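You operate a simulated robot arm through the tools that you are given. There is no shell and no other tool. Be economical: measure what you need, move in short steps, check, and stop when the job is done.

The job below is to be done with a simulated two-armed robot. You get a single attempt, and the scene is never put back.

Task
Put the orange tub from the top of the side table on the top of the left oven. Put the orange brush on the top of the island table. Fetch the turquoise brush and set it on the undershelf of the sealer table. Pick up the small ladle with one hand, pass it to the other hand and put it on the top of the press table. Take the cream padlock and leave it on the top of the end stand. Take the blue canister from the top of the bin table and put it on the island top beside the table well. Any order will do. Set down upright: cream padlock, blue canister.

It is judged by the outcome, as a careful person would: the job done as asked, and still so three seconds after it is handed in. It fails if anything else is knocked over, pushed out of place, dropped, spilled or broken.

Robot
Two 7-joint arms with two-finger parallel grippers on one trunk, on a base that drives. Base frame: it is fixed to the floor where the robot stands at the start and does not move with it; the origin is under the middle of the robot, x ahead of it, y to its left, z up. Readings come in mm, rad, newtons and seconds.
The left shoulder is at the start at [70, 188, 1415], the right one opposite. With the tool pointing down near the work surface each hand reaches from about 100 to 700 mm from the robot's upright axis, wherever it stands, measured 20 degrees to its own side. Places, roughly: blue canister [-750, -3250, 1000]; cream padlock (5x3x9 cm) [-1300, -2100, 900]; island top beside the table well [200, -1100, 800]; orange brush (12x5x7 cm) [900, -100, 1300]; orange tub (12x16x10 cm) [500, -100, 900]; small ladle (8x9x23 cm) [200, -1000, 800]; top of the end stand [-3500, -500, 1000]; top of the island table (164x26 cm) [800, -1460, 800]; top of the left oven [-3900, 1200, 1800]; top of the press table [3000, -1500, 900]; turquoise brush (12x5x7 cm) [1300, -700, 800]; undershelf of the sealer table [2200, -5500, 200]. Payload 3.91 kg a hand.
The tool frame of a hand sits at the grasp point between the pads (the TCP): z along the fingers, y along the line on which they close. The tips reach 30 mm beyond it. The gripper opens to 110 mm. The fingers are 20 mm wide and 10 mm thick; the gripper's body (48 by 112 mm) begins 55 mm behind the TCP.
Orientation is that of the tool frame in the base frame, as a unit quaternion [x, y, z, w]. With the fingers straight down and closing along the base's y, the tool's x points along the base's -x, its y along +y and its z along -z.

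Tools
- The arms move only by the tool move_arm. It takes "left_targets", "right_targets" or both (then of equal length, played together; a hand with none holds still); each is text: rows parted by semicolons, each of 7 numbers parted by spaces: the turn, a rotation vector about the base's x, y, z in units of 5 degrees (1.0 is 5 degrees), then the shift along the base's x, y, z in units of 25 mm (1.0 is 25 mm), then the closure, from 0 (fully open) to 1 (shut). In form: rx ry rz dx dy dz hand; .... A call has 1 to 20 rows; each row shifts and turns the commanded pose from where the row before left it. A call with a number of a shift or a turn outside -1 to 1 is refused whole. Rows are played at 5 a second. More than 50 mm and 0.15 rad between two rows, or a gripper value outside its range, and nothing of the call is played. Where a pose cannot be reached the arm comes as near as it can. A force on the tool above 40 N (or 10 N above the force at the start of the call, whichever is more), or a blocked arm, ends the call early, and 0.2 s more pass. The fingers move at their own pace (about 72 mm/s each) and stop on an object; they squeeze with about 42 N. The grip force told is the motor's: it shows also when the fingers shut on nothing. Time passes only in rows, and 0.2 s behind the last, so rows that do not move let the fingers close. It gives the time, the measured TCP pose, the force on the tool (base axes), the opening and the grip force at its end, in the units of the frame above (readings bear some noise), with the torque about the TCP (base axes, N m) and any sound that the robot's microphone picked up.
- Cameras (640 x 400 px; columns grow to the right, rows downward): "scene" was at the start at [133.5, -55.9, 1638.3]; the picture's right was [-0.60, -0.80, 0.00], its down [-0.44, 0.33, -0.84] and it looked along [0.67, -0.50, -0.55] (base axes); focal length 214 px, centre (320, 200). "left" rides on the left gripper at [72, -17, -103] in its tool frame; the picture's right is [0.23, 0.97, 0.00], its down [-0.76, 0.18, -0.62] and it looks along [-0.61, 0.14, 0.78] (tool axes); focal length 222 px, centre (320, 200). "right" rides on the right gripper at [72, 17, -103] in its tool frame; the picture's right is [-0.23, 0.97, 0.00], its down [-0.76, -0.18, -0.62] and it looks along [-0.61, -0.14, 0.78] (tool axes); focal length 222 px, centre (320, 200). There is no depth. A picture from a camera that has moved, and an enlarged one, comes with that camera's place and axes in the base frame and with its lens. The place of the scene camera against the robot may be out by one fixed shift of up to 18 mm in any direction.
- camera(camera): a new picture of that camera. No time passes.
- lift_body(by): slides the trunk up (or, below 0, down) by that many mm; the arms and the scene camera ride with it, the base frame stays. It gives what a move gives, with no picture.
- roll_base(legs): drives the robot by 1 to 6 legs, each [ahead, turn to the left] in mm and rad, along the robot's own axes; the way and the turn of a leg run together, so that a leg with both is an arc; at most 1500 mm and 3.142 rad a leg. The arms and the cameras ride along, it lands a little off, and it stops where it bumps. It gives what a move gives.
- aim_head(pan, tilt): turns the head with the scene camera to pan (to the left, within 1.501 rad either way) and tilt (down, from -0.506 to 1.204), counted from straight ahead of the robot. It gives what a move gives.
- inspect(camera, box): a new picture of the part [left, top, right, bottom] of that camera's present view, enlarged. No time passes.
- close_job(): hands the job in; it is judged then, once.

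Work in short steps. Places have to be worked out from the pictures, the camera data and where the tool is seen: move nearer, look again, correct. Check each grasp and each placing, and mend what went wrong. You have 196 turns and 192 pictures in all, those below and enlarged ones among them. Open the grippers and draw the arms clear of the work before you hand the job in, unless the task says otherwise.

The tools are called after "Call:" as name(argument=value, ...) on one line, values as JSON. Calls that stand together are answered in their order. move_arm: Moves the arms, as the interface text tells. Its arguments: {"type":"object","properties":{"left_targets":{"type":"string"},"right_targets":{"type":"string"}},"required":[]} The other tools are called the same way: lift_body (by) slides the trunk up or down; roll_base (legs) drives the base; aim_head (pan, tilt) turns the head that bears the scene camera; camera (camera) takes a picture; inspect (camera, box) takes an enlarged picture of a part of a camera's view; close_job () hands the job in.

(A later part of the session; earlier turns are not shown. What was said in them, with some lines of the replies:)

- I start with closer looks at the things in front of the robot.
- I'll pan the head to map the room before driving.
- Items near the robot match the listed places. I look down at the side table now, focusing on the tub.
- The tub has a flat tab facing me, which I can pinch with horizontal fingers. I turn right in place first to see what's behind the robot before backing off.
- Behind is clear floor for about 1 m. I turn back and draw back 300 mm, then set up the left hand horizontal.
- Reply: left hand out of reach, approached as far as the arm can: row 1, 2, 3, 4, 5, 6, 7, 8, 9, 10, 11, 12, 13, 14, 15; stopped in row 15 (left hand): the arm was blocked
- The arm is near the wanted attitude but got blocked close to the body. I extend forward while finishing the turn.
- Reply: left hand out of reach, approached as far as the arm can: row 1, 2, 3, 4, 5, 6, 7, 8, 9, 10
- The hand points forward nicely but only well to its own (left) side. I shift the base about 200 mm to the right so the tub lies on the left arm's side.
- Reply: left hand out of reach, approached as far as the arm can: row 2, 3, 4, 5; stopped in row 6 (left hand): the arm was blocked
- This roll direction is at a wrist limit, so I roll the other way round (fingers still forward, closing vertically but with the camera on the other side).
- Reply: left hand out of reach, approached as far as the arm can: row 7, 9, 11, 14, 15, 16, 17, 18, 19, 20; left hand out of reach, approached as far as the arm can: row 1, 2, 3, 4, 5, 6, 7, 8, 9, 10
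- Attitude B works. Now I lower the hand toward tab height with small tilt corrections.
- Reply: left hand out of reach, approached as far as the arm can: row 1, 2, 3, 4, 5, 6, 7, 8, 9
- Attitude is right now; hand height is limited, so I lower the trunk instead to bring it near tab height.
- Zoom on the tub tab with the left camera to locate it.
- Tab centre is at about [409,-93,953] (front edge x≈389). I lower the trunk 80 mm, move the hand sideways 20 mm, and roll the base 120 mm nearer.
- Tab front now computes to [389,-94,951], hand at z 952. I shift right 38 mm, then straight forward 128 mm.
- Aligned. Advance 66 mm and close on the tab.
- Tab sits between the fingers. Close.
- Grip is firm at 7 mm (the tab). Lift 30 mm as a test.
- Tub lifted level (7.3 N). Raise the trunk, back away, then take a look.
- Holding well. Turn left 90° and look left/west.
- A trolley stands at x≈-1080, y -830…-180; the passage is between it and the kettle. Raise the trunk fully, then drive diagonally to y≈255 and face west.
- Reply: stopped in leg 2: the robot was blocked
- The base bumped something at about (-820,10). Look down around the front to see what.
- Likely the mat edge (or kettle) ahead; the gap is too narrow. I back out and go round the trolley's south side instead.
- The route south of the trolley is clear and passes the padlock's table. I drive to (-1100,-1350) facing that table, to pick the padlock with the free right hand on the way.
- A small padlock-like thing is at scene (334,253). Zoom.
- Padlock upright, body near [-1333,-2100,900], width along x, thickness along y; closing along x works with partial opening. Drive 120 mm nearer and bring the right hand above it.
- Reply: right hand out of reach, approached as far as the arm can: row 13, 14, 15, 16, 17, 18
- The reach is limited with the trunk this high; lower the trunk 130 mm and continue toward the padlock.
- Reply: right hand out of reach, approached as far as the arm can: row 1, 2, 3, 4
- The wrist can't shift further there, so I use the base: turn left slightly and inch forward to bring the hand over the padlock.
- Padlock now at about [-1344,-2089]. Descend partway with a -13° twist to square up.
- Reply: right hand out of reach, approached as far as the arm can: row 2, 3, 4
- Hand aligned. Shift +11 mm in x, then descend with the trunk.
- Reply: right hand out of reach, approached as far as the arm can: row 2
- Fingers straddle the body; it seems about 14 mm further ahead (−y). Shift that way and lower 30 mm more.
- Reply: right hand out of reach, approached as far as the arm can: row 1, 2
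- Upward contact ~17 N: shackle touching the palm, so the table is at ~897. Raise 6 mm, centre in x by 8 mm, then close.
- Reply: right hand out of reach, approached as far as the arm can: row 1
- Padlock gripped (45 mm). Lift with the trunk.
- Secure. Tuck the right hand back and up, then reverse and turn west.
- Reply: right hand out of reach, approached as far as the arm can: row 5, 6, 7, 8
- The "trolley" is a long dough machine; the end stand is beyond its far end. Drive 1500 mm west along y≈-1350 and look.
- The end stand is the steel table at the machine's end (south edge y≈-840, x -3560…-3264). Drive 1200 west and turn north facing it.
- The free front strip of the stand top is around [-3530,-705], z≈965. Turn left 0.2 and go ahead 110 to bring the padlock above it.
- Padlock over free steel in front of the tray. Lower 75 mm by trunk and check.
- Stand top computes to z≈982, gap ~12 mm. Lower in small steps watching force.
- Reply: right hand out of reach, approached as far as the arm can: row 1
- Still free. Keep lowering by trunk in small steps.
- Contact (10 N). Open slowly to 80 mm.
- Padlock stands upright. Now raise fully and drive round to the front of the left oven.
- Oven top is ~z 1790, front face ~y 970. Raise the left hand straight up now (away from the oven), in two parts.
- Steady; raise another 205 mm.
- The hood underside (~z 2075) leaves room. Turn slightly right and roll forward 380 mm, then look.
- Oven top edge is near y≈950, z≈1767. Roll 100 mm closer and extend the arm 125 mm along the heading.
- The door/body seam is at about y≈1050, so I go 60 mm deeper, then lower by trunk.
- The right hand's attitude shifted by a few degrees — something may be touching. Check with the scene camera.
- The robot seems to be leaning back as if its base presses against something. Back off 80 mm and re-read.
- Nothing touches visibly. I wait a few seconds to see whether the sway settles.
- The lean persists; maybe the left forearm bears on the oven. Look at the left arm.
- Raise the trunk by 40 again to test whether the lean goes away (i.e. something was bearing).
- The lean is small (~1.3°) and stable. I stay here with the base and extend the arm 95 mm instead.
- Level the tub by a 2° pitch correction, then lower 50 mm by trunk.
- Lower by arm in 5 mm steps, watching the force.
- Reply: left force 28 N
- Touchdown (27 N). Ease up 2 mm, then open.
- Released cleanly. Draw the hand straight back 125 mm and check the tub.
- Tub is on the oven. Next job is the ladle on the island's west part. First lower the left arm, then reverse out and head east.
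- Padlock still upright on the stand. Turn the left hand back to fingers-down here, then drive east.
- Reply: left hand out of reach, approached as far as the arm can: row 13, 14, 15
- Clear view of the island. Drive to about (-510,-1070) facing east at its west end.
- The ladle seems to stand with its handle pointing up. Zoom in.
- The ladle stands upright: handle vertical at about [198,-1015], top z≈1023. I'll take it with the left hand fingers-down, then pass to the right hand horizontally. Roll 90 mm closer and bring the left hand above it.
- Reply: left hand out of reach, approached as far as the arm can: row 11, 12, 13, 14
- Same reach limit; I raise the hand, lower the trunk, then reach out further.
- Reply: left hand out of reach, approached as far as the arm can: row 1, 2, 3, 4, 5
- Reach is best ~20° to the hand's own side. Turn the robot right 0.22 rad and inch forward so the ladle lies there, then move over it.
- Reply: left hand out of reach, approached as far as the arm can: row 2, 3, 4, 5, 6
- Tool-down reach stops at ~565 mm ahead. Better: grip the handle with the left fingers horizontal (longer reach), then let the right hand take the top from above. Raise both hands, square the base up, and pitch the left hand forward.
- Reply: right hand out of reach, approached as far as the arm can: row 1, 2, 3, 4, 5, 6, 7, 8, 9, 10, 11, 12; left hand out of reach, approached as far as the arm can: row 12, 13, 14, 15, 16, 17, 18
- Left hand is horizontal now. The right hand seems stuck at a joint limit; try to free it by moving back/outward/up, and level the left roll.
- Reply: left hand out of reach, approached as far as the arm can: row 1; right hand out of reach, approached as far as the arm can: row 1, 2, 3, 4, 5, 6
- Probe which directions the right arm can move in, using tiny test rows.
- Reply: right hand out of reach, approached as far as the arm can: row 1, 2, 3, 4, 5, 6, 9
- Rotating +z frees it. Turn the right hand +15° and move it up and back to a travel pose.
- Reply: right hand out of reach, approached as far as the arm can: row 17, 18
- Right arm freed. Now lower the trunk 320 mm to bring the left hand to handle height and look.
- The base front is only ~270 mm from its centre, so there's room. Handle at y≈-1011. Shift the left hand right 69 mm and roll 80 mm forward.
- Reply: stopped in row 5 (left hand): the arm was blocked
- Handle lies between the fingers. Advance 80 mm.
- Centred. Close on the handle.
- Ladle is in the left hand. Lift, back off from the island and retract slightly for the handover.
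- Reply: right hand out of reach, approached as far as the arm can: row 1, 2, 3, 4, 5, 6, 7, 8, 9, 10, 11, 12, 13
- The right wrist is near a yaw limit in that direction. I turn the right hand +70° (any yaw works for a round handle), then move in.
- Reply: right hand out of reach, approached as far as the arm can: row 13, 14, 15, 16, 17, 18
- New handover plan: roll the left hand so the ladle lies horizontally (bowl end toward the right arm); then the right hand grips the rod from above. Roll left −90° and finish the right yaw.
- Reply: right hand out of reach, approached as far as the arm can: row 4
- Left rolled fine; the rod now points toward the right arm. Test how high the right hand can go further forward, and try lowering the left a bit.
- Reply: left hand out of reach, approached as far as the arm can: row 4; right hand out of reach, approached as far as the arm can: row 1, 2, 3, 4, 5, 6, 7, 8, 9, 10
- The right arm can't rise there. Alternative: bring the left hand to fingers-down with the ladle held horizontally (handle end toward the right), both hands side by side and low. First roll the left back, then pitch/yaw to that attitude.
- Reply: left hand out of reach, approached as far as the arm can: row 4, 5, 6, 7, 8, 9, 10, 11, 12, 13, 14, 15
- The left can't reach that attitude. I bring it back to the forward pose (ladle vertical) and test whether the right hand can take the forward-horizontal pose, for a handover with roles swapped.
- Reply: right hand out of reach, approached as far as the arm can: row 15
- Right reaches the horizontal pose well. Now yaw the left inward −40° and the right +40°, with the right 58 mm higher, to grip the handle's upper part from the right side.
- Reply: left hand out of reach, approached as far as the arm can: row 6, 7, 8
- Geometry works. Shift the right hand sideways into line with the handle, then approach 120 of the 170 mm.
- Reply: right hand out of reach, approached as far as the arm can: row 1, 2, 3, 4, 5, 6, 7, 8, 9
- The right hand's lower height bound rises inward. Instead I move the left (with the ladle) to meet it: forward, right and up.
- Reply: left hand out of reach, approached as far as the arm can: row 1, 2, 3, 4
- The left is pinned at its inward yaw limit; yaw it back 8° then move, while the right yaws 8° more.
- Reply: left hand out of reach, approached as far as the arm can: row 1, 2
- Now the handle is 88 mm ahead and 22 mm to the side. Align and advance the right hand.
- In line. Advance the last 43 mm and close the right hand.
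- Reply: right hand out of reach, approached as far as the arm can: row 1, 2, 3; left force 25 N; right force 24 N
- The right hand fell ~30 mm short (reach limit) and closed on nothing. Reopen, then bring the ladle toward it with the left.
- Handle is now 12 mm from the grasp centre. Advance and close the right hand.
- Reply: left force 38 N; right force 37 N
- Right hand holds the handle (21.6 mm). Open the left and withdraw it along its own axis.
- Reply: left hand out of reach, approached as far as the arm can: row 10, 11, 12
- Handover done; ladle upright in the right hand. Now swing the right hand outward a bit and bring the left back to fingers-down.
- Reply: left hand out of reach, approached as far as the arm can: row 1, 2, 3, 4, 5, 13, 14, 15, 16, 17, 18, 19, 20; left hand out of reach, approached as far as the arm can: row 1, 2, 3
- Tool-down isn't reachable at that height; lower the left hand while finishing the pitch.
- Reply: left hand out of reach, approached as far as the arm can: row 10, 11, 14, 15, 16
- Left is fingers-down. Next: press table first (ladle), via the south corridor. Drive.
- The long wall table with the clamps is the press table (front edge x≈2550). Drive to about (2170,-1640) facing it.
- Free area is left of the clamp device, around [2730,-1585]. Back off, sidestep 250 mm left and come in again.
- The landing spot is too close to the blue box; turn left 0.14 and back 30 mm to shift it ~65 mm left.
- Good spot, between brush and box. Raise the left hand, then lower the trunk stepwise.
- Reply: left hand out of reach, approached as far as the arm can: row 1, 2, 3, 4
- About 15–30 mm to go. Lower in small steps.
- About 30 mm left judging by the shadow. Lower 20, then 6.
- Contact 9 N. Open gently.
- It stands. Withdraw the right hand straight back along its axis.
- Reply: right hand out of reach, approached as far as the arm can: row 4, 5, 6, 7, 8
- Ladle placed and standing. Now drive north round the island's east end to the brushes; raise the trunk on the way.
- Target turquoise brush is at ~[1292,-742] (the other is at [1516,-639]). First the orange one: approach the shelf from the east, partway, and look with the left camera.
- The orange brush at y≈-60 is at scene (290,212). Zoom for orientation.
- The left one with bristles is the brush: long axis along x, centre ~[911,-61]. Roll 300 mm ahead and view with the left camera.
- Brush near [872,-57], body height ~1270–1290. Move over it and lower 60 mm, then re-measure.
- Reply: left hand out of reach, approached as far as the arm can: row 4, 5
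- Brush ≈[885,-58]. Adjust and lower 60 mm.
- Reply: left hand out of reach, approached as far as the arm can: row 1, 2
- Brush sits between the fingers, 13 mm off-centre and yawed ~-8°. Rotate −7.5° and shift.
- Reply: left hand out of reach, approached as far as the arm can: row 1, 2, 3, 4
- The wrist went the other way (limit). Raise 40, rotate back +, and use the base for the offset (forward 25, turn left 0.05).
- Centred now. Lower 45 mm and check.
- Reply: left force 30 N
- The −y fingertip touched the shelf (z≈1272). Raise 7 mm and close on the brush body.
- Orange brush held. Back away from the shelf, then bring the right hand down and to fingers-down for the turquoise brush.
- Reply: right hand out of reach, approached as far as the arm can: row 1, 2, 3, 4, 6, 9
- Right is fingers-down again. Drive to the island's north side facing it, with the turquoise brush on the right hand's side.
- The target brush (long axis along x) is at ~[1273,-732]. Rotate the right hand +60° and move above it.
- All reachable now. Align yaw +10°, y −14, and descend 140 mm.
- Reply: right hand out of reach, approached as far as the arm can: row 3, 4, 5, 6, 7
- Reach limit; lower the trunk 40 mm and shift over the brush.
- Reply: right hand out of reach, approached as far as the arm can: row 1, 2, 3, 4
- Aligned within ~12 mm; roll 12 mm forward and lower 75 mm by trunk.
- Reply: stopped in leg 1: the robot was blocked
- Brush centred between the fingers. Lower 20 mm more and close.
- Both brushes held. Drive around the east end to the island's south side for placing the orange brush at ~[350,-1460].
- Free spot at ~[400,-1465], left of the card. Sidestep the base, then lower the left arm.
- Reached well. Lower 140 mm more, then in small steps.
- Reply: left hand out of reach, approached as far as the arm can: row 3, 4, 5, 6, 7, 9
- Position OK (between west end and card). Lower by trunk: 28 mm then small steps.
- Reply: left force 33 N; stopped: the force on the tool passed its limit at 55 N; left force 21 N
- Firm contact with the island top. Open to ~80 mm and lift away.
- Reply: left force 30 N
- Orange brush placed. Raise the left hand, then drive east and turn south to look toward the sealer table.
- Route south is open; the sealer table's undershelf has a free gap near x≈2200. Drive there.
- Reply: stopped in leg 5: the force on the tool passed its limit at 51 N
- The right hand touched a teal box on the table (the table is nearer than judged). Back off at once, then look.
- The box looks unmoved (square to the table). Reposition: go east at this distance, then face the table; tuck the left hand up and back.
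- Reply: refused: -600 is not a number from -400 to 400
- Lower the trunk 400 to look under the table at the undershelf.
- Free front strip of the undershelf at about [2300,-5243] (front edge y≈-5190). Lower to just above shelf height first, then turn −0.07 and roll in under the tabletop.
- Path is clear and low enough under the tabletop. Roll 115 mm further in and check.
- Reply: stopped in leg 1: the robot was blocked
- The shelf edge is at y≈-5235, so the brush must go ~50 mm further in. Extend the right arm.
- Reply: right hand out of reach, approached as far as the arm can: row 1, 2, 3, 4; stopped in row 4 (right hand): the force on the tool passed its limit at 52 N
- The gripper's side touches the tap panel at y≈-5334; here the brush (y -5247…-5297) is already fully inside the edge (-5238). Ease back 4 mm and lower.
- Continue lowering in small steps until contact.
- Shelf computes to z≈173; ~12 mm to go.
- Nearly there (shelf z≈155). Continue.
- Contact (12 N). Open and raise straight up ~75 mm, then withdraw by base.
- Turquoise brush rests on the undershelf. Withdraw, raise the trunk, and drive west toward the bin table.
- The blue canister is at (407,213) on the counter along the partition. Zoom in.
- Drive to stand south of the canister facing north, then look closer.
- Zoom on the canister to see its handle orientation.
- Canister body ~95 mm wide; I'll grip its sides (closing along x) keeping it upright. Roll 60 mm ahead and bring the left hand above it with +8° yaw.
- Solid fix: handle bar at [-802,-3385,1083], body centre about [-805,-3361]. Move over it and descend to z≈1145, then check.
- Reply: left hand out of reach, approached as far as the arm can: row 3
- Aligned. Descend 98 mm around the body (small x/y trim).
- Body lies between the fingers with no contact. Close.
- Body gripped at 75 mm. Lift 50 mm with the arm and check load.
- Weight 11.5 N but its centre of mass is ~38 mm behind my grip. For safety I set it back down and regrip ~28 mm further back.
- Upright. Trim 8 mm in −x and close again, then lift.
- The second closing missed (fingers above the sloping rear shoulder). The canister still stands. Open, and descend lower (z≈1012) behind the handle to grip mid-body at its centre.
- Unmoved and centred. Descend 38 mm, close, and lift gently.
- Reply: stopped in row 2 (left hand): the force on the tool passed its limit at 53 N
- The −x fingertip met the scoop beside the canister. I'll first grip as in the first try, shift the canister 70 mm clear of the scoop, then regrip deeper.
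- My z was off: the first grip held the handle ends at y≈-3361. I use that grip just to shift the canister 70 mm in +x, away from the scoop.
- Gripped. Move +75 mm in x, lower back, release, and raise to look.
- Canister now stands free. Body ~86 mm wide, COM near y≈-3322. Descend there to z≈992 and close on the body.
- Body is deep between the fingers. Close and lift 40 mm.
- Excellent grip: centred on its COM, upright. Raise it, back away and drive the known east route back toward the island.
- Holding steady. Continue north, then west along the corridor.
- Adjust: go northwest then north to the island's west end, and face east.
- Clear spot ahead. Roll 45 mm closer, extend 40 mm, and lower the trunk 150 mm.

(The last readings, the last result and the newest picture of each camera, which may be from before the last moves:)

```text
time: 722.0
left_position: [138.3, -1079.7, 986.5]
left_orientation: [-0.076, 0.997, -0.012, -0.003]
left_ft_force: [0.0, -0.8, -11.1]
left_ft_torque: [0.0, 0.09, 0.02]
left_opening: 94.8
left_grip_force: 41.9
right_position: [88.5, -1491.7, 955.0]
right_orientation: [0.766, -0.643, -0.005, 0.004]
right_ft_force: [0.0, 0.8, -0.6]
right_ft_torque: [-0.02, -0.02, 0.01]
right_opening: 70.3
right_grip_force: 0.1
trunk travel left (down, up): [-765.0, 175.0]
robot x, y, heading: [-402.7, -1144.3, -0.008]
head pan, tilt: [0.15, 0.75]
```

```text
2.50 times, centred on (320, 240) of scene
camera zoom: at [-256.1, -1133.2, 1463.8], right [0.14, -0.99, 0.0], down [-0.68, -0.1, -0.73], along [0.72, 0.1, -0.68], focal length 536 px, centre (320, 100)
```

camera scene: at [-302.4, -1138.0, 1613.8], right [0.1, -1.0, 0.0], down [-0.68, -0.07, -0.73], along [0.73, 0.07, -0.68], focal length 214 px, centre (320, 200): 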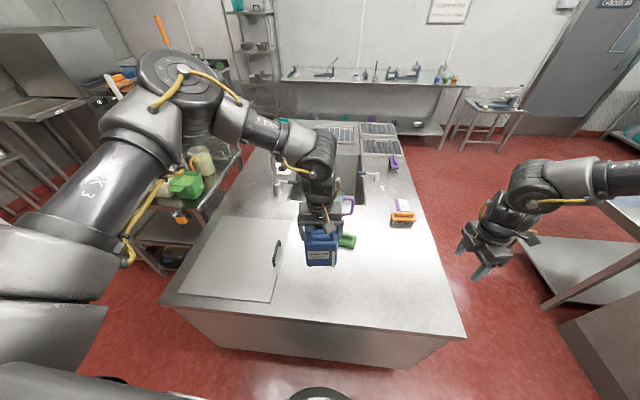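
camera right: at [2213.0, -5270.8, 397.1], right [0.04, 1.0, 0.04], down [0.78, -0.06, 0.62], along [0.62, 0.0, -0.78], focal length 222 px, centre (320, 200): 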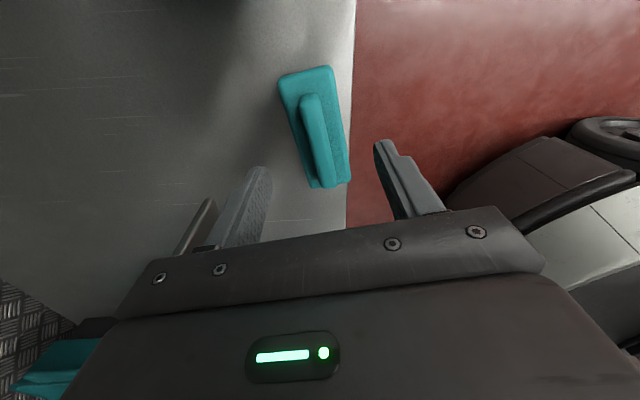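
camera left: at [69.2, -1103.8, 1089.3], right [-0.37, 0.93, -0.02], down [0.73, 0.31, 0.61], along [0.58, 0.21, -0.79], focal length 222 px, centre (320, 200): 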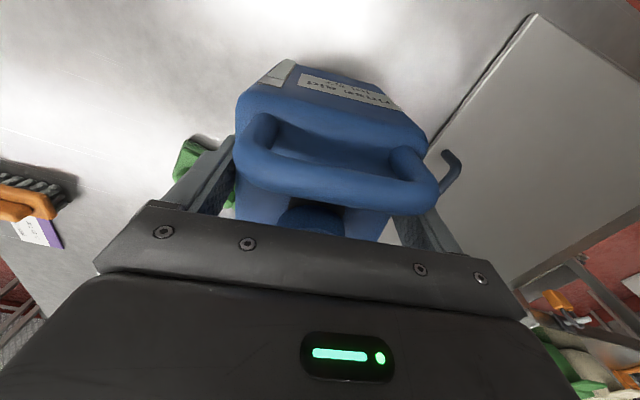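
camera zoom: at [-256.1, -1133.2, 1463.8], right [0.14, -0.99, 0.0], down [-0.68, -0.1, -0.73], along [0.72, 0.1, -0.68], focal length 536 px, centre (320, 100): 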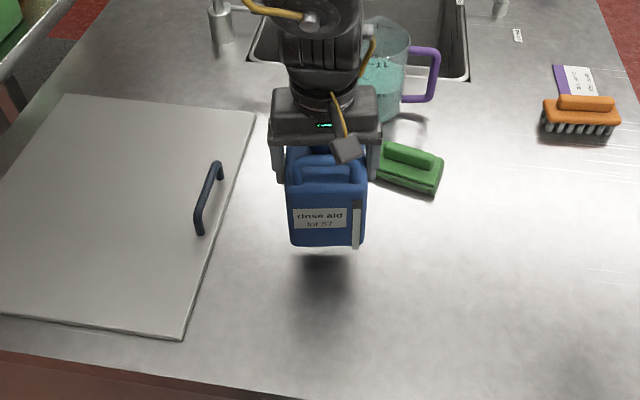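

Good spot between board and green brush. Shift 12 mm right, lower 70 mm, then small steps.

Call:
move_arm(left_targets="0 0 0 0 -0.5 0 1; 0 0 0 0 0 0 1")

Call:
lift_body(by=-75)

Call:
lift_body(by=-8)

Call:
inspect(camera="scene", box=[220, 160, 420, 310])

```text
time: 722.6
left_position: [138.8, -1091.9, 985.9]
left_orientation: [-0.077, 0.997, -0.011, -0.003]
left_ft_force: [1.1, 0.0, -10.6]
left_ft_torque: [0.0, 0.09, -0.02]
left_opening: 94.9
left_grip_force: 42.4
right_position: [89.1, -1492.3, 954.2]
right_orientation: [0.766, -0.643, -0.007, 0.005]
right_ft_force: [-0.1, 0.6, -0.6]
right_ft_torque: [-0.03, -0.02, 0.0]
right_opening: 70.4
right_grip_force: 0.1
trunk travel left (down, up): [-765.0, 175.0]
robot x, y, heading: [-399.2, -1141.2, -0.008]
head pan, tilt: [0.15, 0.75]
```

```text
time: 723.7
left_position: [140.1, -1092.9, 915.0]
left_orientation: [-0.08, 0.997, -0.014, 0.002]
left_ft_force: [9.2, -0.9, 30.8]
left_ft_torque: [1.79, -0.09, -0.06]
left_opening: 95.4
left_grip_force: 42.1
right_position: [87.1, -1492.9, 881.1]
right_orientation: [0.765, -0.644, -0.005, 0.004]
right_ft_force: [-0.6, -0.1, 0.6]
right_ft_torque: [-0.01, 0.04, 0.0]
right_opening: 70.7
right_grip_force: 0.1
trunk travel left (down, up): [-690.0, 250.0]
robot x, y, heading: [-403.1, -1141.0, -0.006]
head pan, tilt: [0.15, 0.75]
```

```text
time: 724.3
left_position: [137.1, -1093.5, 907.4]
left_orientation: [-0.077, 0.997, -0.012, 0.0]
left_ft_force: [-5.0, -0.7, 14.0]
left_ft_torque: [1.0, 0.69, 0.32]
left_opening: 95.4
left_grip_force: 42.4
right_position: [85.7, -1493.8, 872.6]
right_orientation: [0.765, -0.644, -0.006, 0.003]
right_ft_force: [0.0, 1.3, 0.0]
right_ft_torque: [-0.01, 0.01, 0.02]
right_opening: 70.3
right_grip_force: 0.0
trunk travel left (down, up): [-682.0, 258.0]
robot x, y, heading: [-399.4, -1142.9, -0.005]
head pan, tilt: [0.15, 0.75]
stopped: the force on the tool passed its limit at 48 N (the readings are from after the stop); the commanded pose is now the measured one
```

```text
2.67 times, centred on (320, 235) of scene
camera zoom: at [-260.0, -1134.1, 1381.0], right [0.14, -0.99, 0.0], down [-0.67, -0.1, -0.73], along [0.73, 0.1, -0.68], focal length 572 px, centre (320, 107)
```

zoom: 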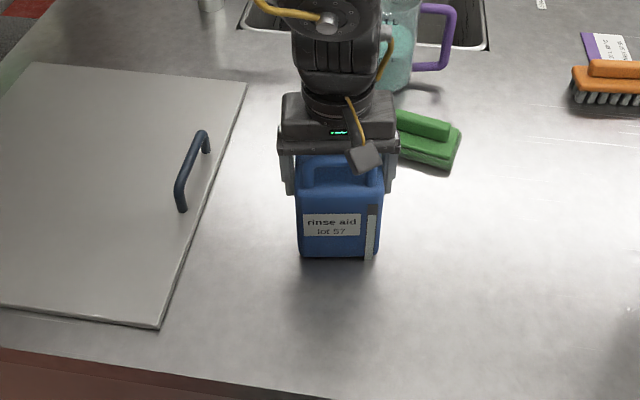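

It's on the top. Relieve 3 mm, then open slowly.

Call:
lift_body(by=3)

Call:
move_arm(left_targets="0 0 0 0 0 0 0.1; 0 0 0 0 0 0 0.05; 0 0 0 0 0 0 0; 0 0 0 0 0 0 0; 0 0 0 0 0 0 0; 0 0 0 0 0 0.4 0; 0 0 0 0 0 0.6 0; 0 0 0 0 0 0.8 0; 0 0 0 0 0 0.9 0; 0 0 0 0 0 0.9 0; 0 0 0 0 0 0.9 0; 0 0 0 0 0 0.9 0; 0 0 0 0 0 0.9 0; 0 0 0 0 0 0 0")

Call:
inspect(camera="scene", box=[220, 160, 420, 310])

```text
time: 724.8
left_position: [138.7, -1092.0, 906.8]
left_orientation: [-0.077, 0.997, -0.012, -0.002]
left_ft_force: [-1.4, -0.6, -3.7]
left_ft_torque: [0.29, -0.07, 0.09]
left_opening: 95.1
left_grip_force: 42.2
right_position: [88.0, -1493.6, 875.1]
right_orientation: [0.765, -0.644, -0.007, 0.004]
right_ft_force: [-0.3, -0.1, -0.3]
right_ft_torque: [0.03, -0.01, -0.03]
right_opening: 70.6
right_grip_force: 0.0
trunk travel left (down, up): [-685.0, 255.0]
robot x, y, heading: [-403.9, -1143.6, -0.013]
head pan, tilt: [0.15, 0.75]
```

```text
time: 727.8
left_position: [140.2, -1093.7, 1066.3]
left_orientation: [-0.077, 0.997, -0.012, -0.001]
left_ft_force: [0.8, 0.2, 0.9]
left_ft_torque: [0.0, 0.0, -0.02]
left_opening: 109.8
left_grip_force: 0.1
right_position: [89.3, -1494.3, 874.9]
right_orientation: [0.766, -0.643, -0.007, 0.003]
right_ft_force: [0.7, -0.2, -0.2]
right_ft_torque: [0.03, 0.02, 0.0]
right_opening: 70.5
right_grip_force: 0.1
trunk travel left (down, up): [-685.0, 255.0]
robot x, y, heading: [-401.2, -1139.8, -0.002]
head pan, tilt: [0.15, 0.75]
```

```text
2.67 times, centred on (320, 235) of scene
camera zoom: at [-256.7, -1133.6, 1384.2], right [0.14, -0.99, 0.0], down [-0.68, -0.1, -0.73], along [0.72, 0.1, -0.68], focal length 572 px, centre (320, 107)
```

zoom: 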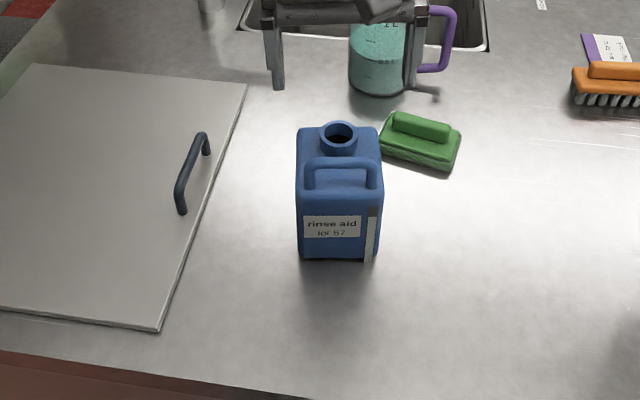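

Canister stands upright beside the well. Raise, open the right hand too, and back away.

Call:
lift_body(by=200)

Call:
move_arm(right_targets="0 0 0 0 0 0 0; 0 0 0 0 0 0 0")

Call:
roll_base(legs=[[-400, 0]])

Call:
camera(camera="scene")

```text
time: 730.0
left_position: [138.6, -1094.8, 1266.6]
left_orientation: [-0.077, 0.997, -0.012, -0.001]
left_ft_force: [-0.2, -0.5, 1.0]
left_ft_torque: [0.01, 0.01, -0.02]
left_opening: 109.9
left_grip_force: 0.1
right_position: [87.8, -1493.9, 1075.8]
right_orientation: [0.765, -0.644, -0.006, 0.003]
right_ft_force: [-0.4, 0.0, 0.2]
right_ft_torque: [0.01, 0.0, 0.03]
right_opening: 70.4
right_grip_force: 0.1
trunk travel left (down, up): [-885.0, 55.0]
robot x, y, heading: [-394.9, -1142.6, -0.007]
head pan, tilt: [0.15, 0.75]
```

```text
time: 730.5
left_position: [139.7, -1094.8, 1265.5]
left_orientation: [-0.077, 0.997, -0.012, -0.001]
left_ft_force: [-0.6, 0.0, -0.1]
left_ft_torque: [-0.01, 0.0, -0.04]
left_opening: 110.2
left_grip_force: 0.1
right_position: [87.5, -1493.3, 1075.1]
right_orientation: [0.765, -0.644, -0.006, 0.004]
right_ft_force: [-1.1, 0.0, 0.5]
right_ft_torque: [-0.02, 0.02, 0.02]
right_opening: 110.0
right_grip_force: 0.2
trunk travel left (down, up): [-885.0, 55.0]
robot x, y, heading: [-401.7, -1145.9, -0.008]
head pan, tilt: [0.15, 0.75]
```

```text
time: 733.1
left_position: [-267.1, -1090.5, 1265.8]
left_orientation: [-0.078, 0.997, -0.012, -0.001]
left_ft_force: [-0.1, -0.3, 0.5]
left_ft_torque: [-0.03, 0.02, -0.01]
left_opening: 109.9
left_grip_force: 0.1
right_position: [-317.9, -1489.9, 1074.9]
right_orientation: [0.766, -0.642, -0.007, 0.004]
right_ft_force: [0.1, -0.1, -0.7]
right_ft_torque: [0.02, 0.04, -0.01]
right_opening: 110.3
right_grip_force: 0.1
trunk travel left (down, up): [-885.0, 55.0]
robot x, y, heading: [-809.2, -1138.5, -0.005]
head pan, tilt: [0.15, 0.75]
```

```text
10 pictures are left
camera scene: at [-663.1, -1130.9, 1584.0], right [0.14, -0.99, 0.0], down [-0.68, -0.1, -0.73], along [0.72, 0.11, -0.68], focal length 214 px, centre (320, 200)
```

scene: 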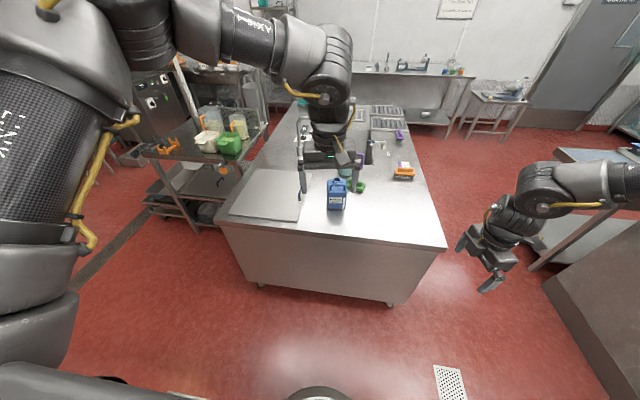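

All six items are placed, both grippers are open and the arms are clear, so I hand the job in.

Call:
close_job()

```text
The job is handed in.
```

All six items are where you asked, and the padlock and canister are standing upright. Three things went less than cleanly:
- **Teal box:** my right hand bumped the teal box on the sealer table on the way in. It did not look moved.
- **Canister:** it took several grips, and I shifted it clear of a scoop before the final lift.
- **Turquoise brush:** it sits right at the front edge of the undershelf.
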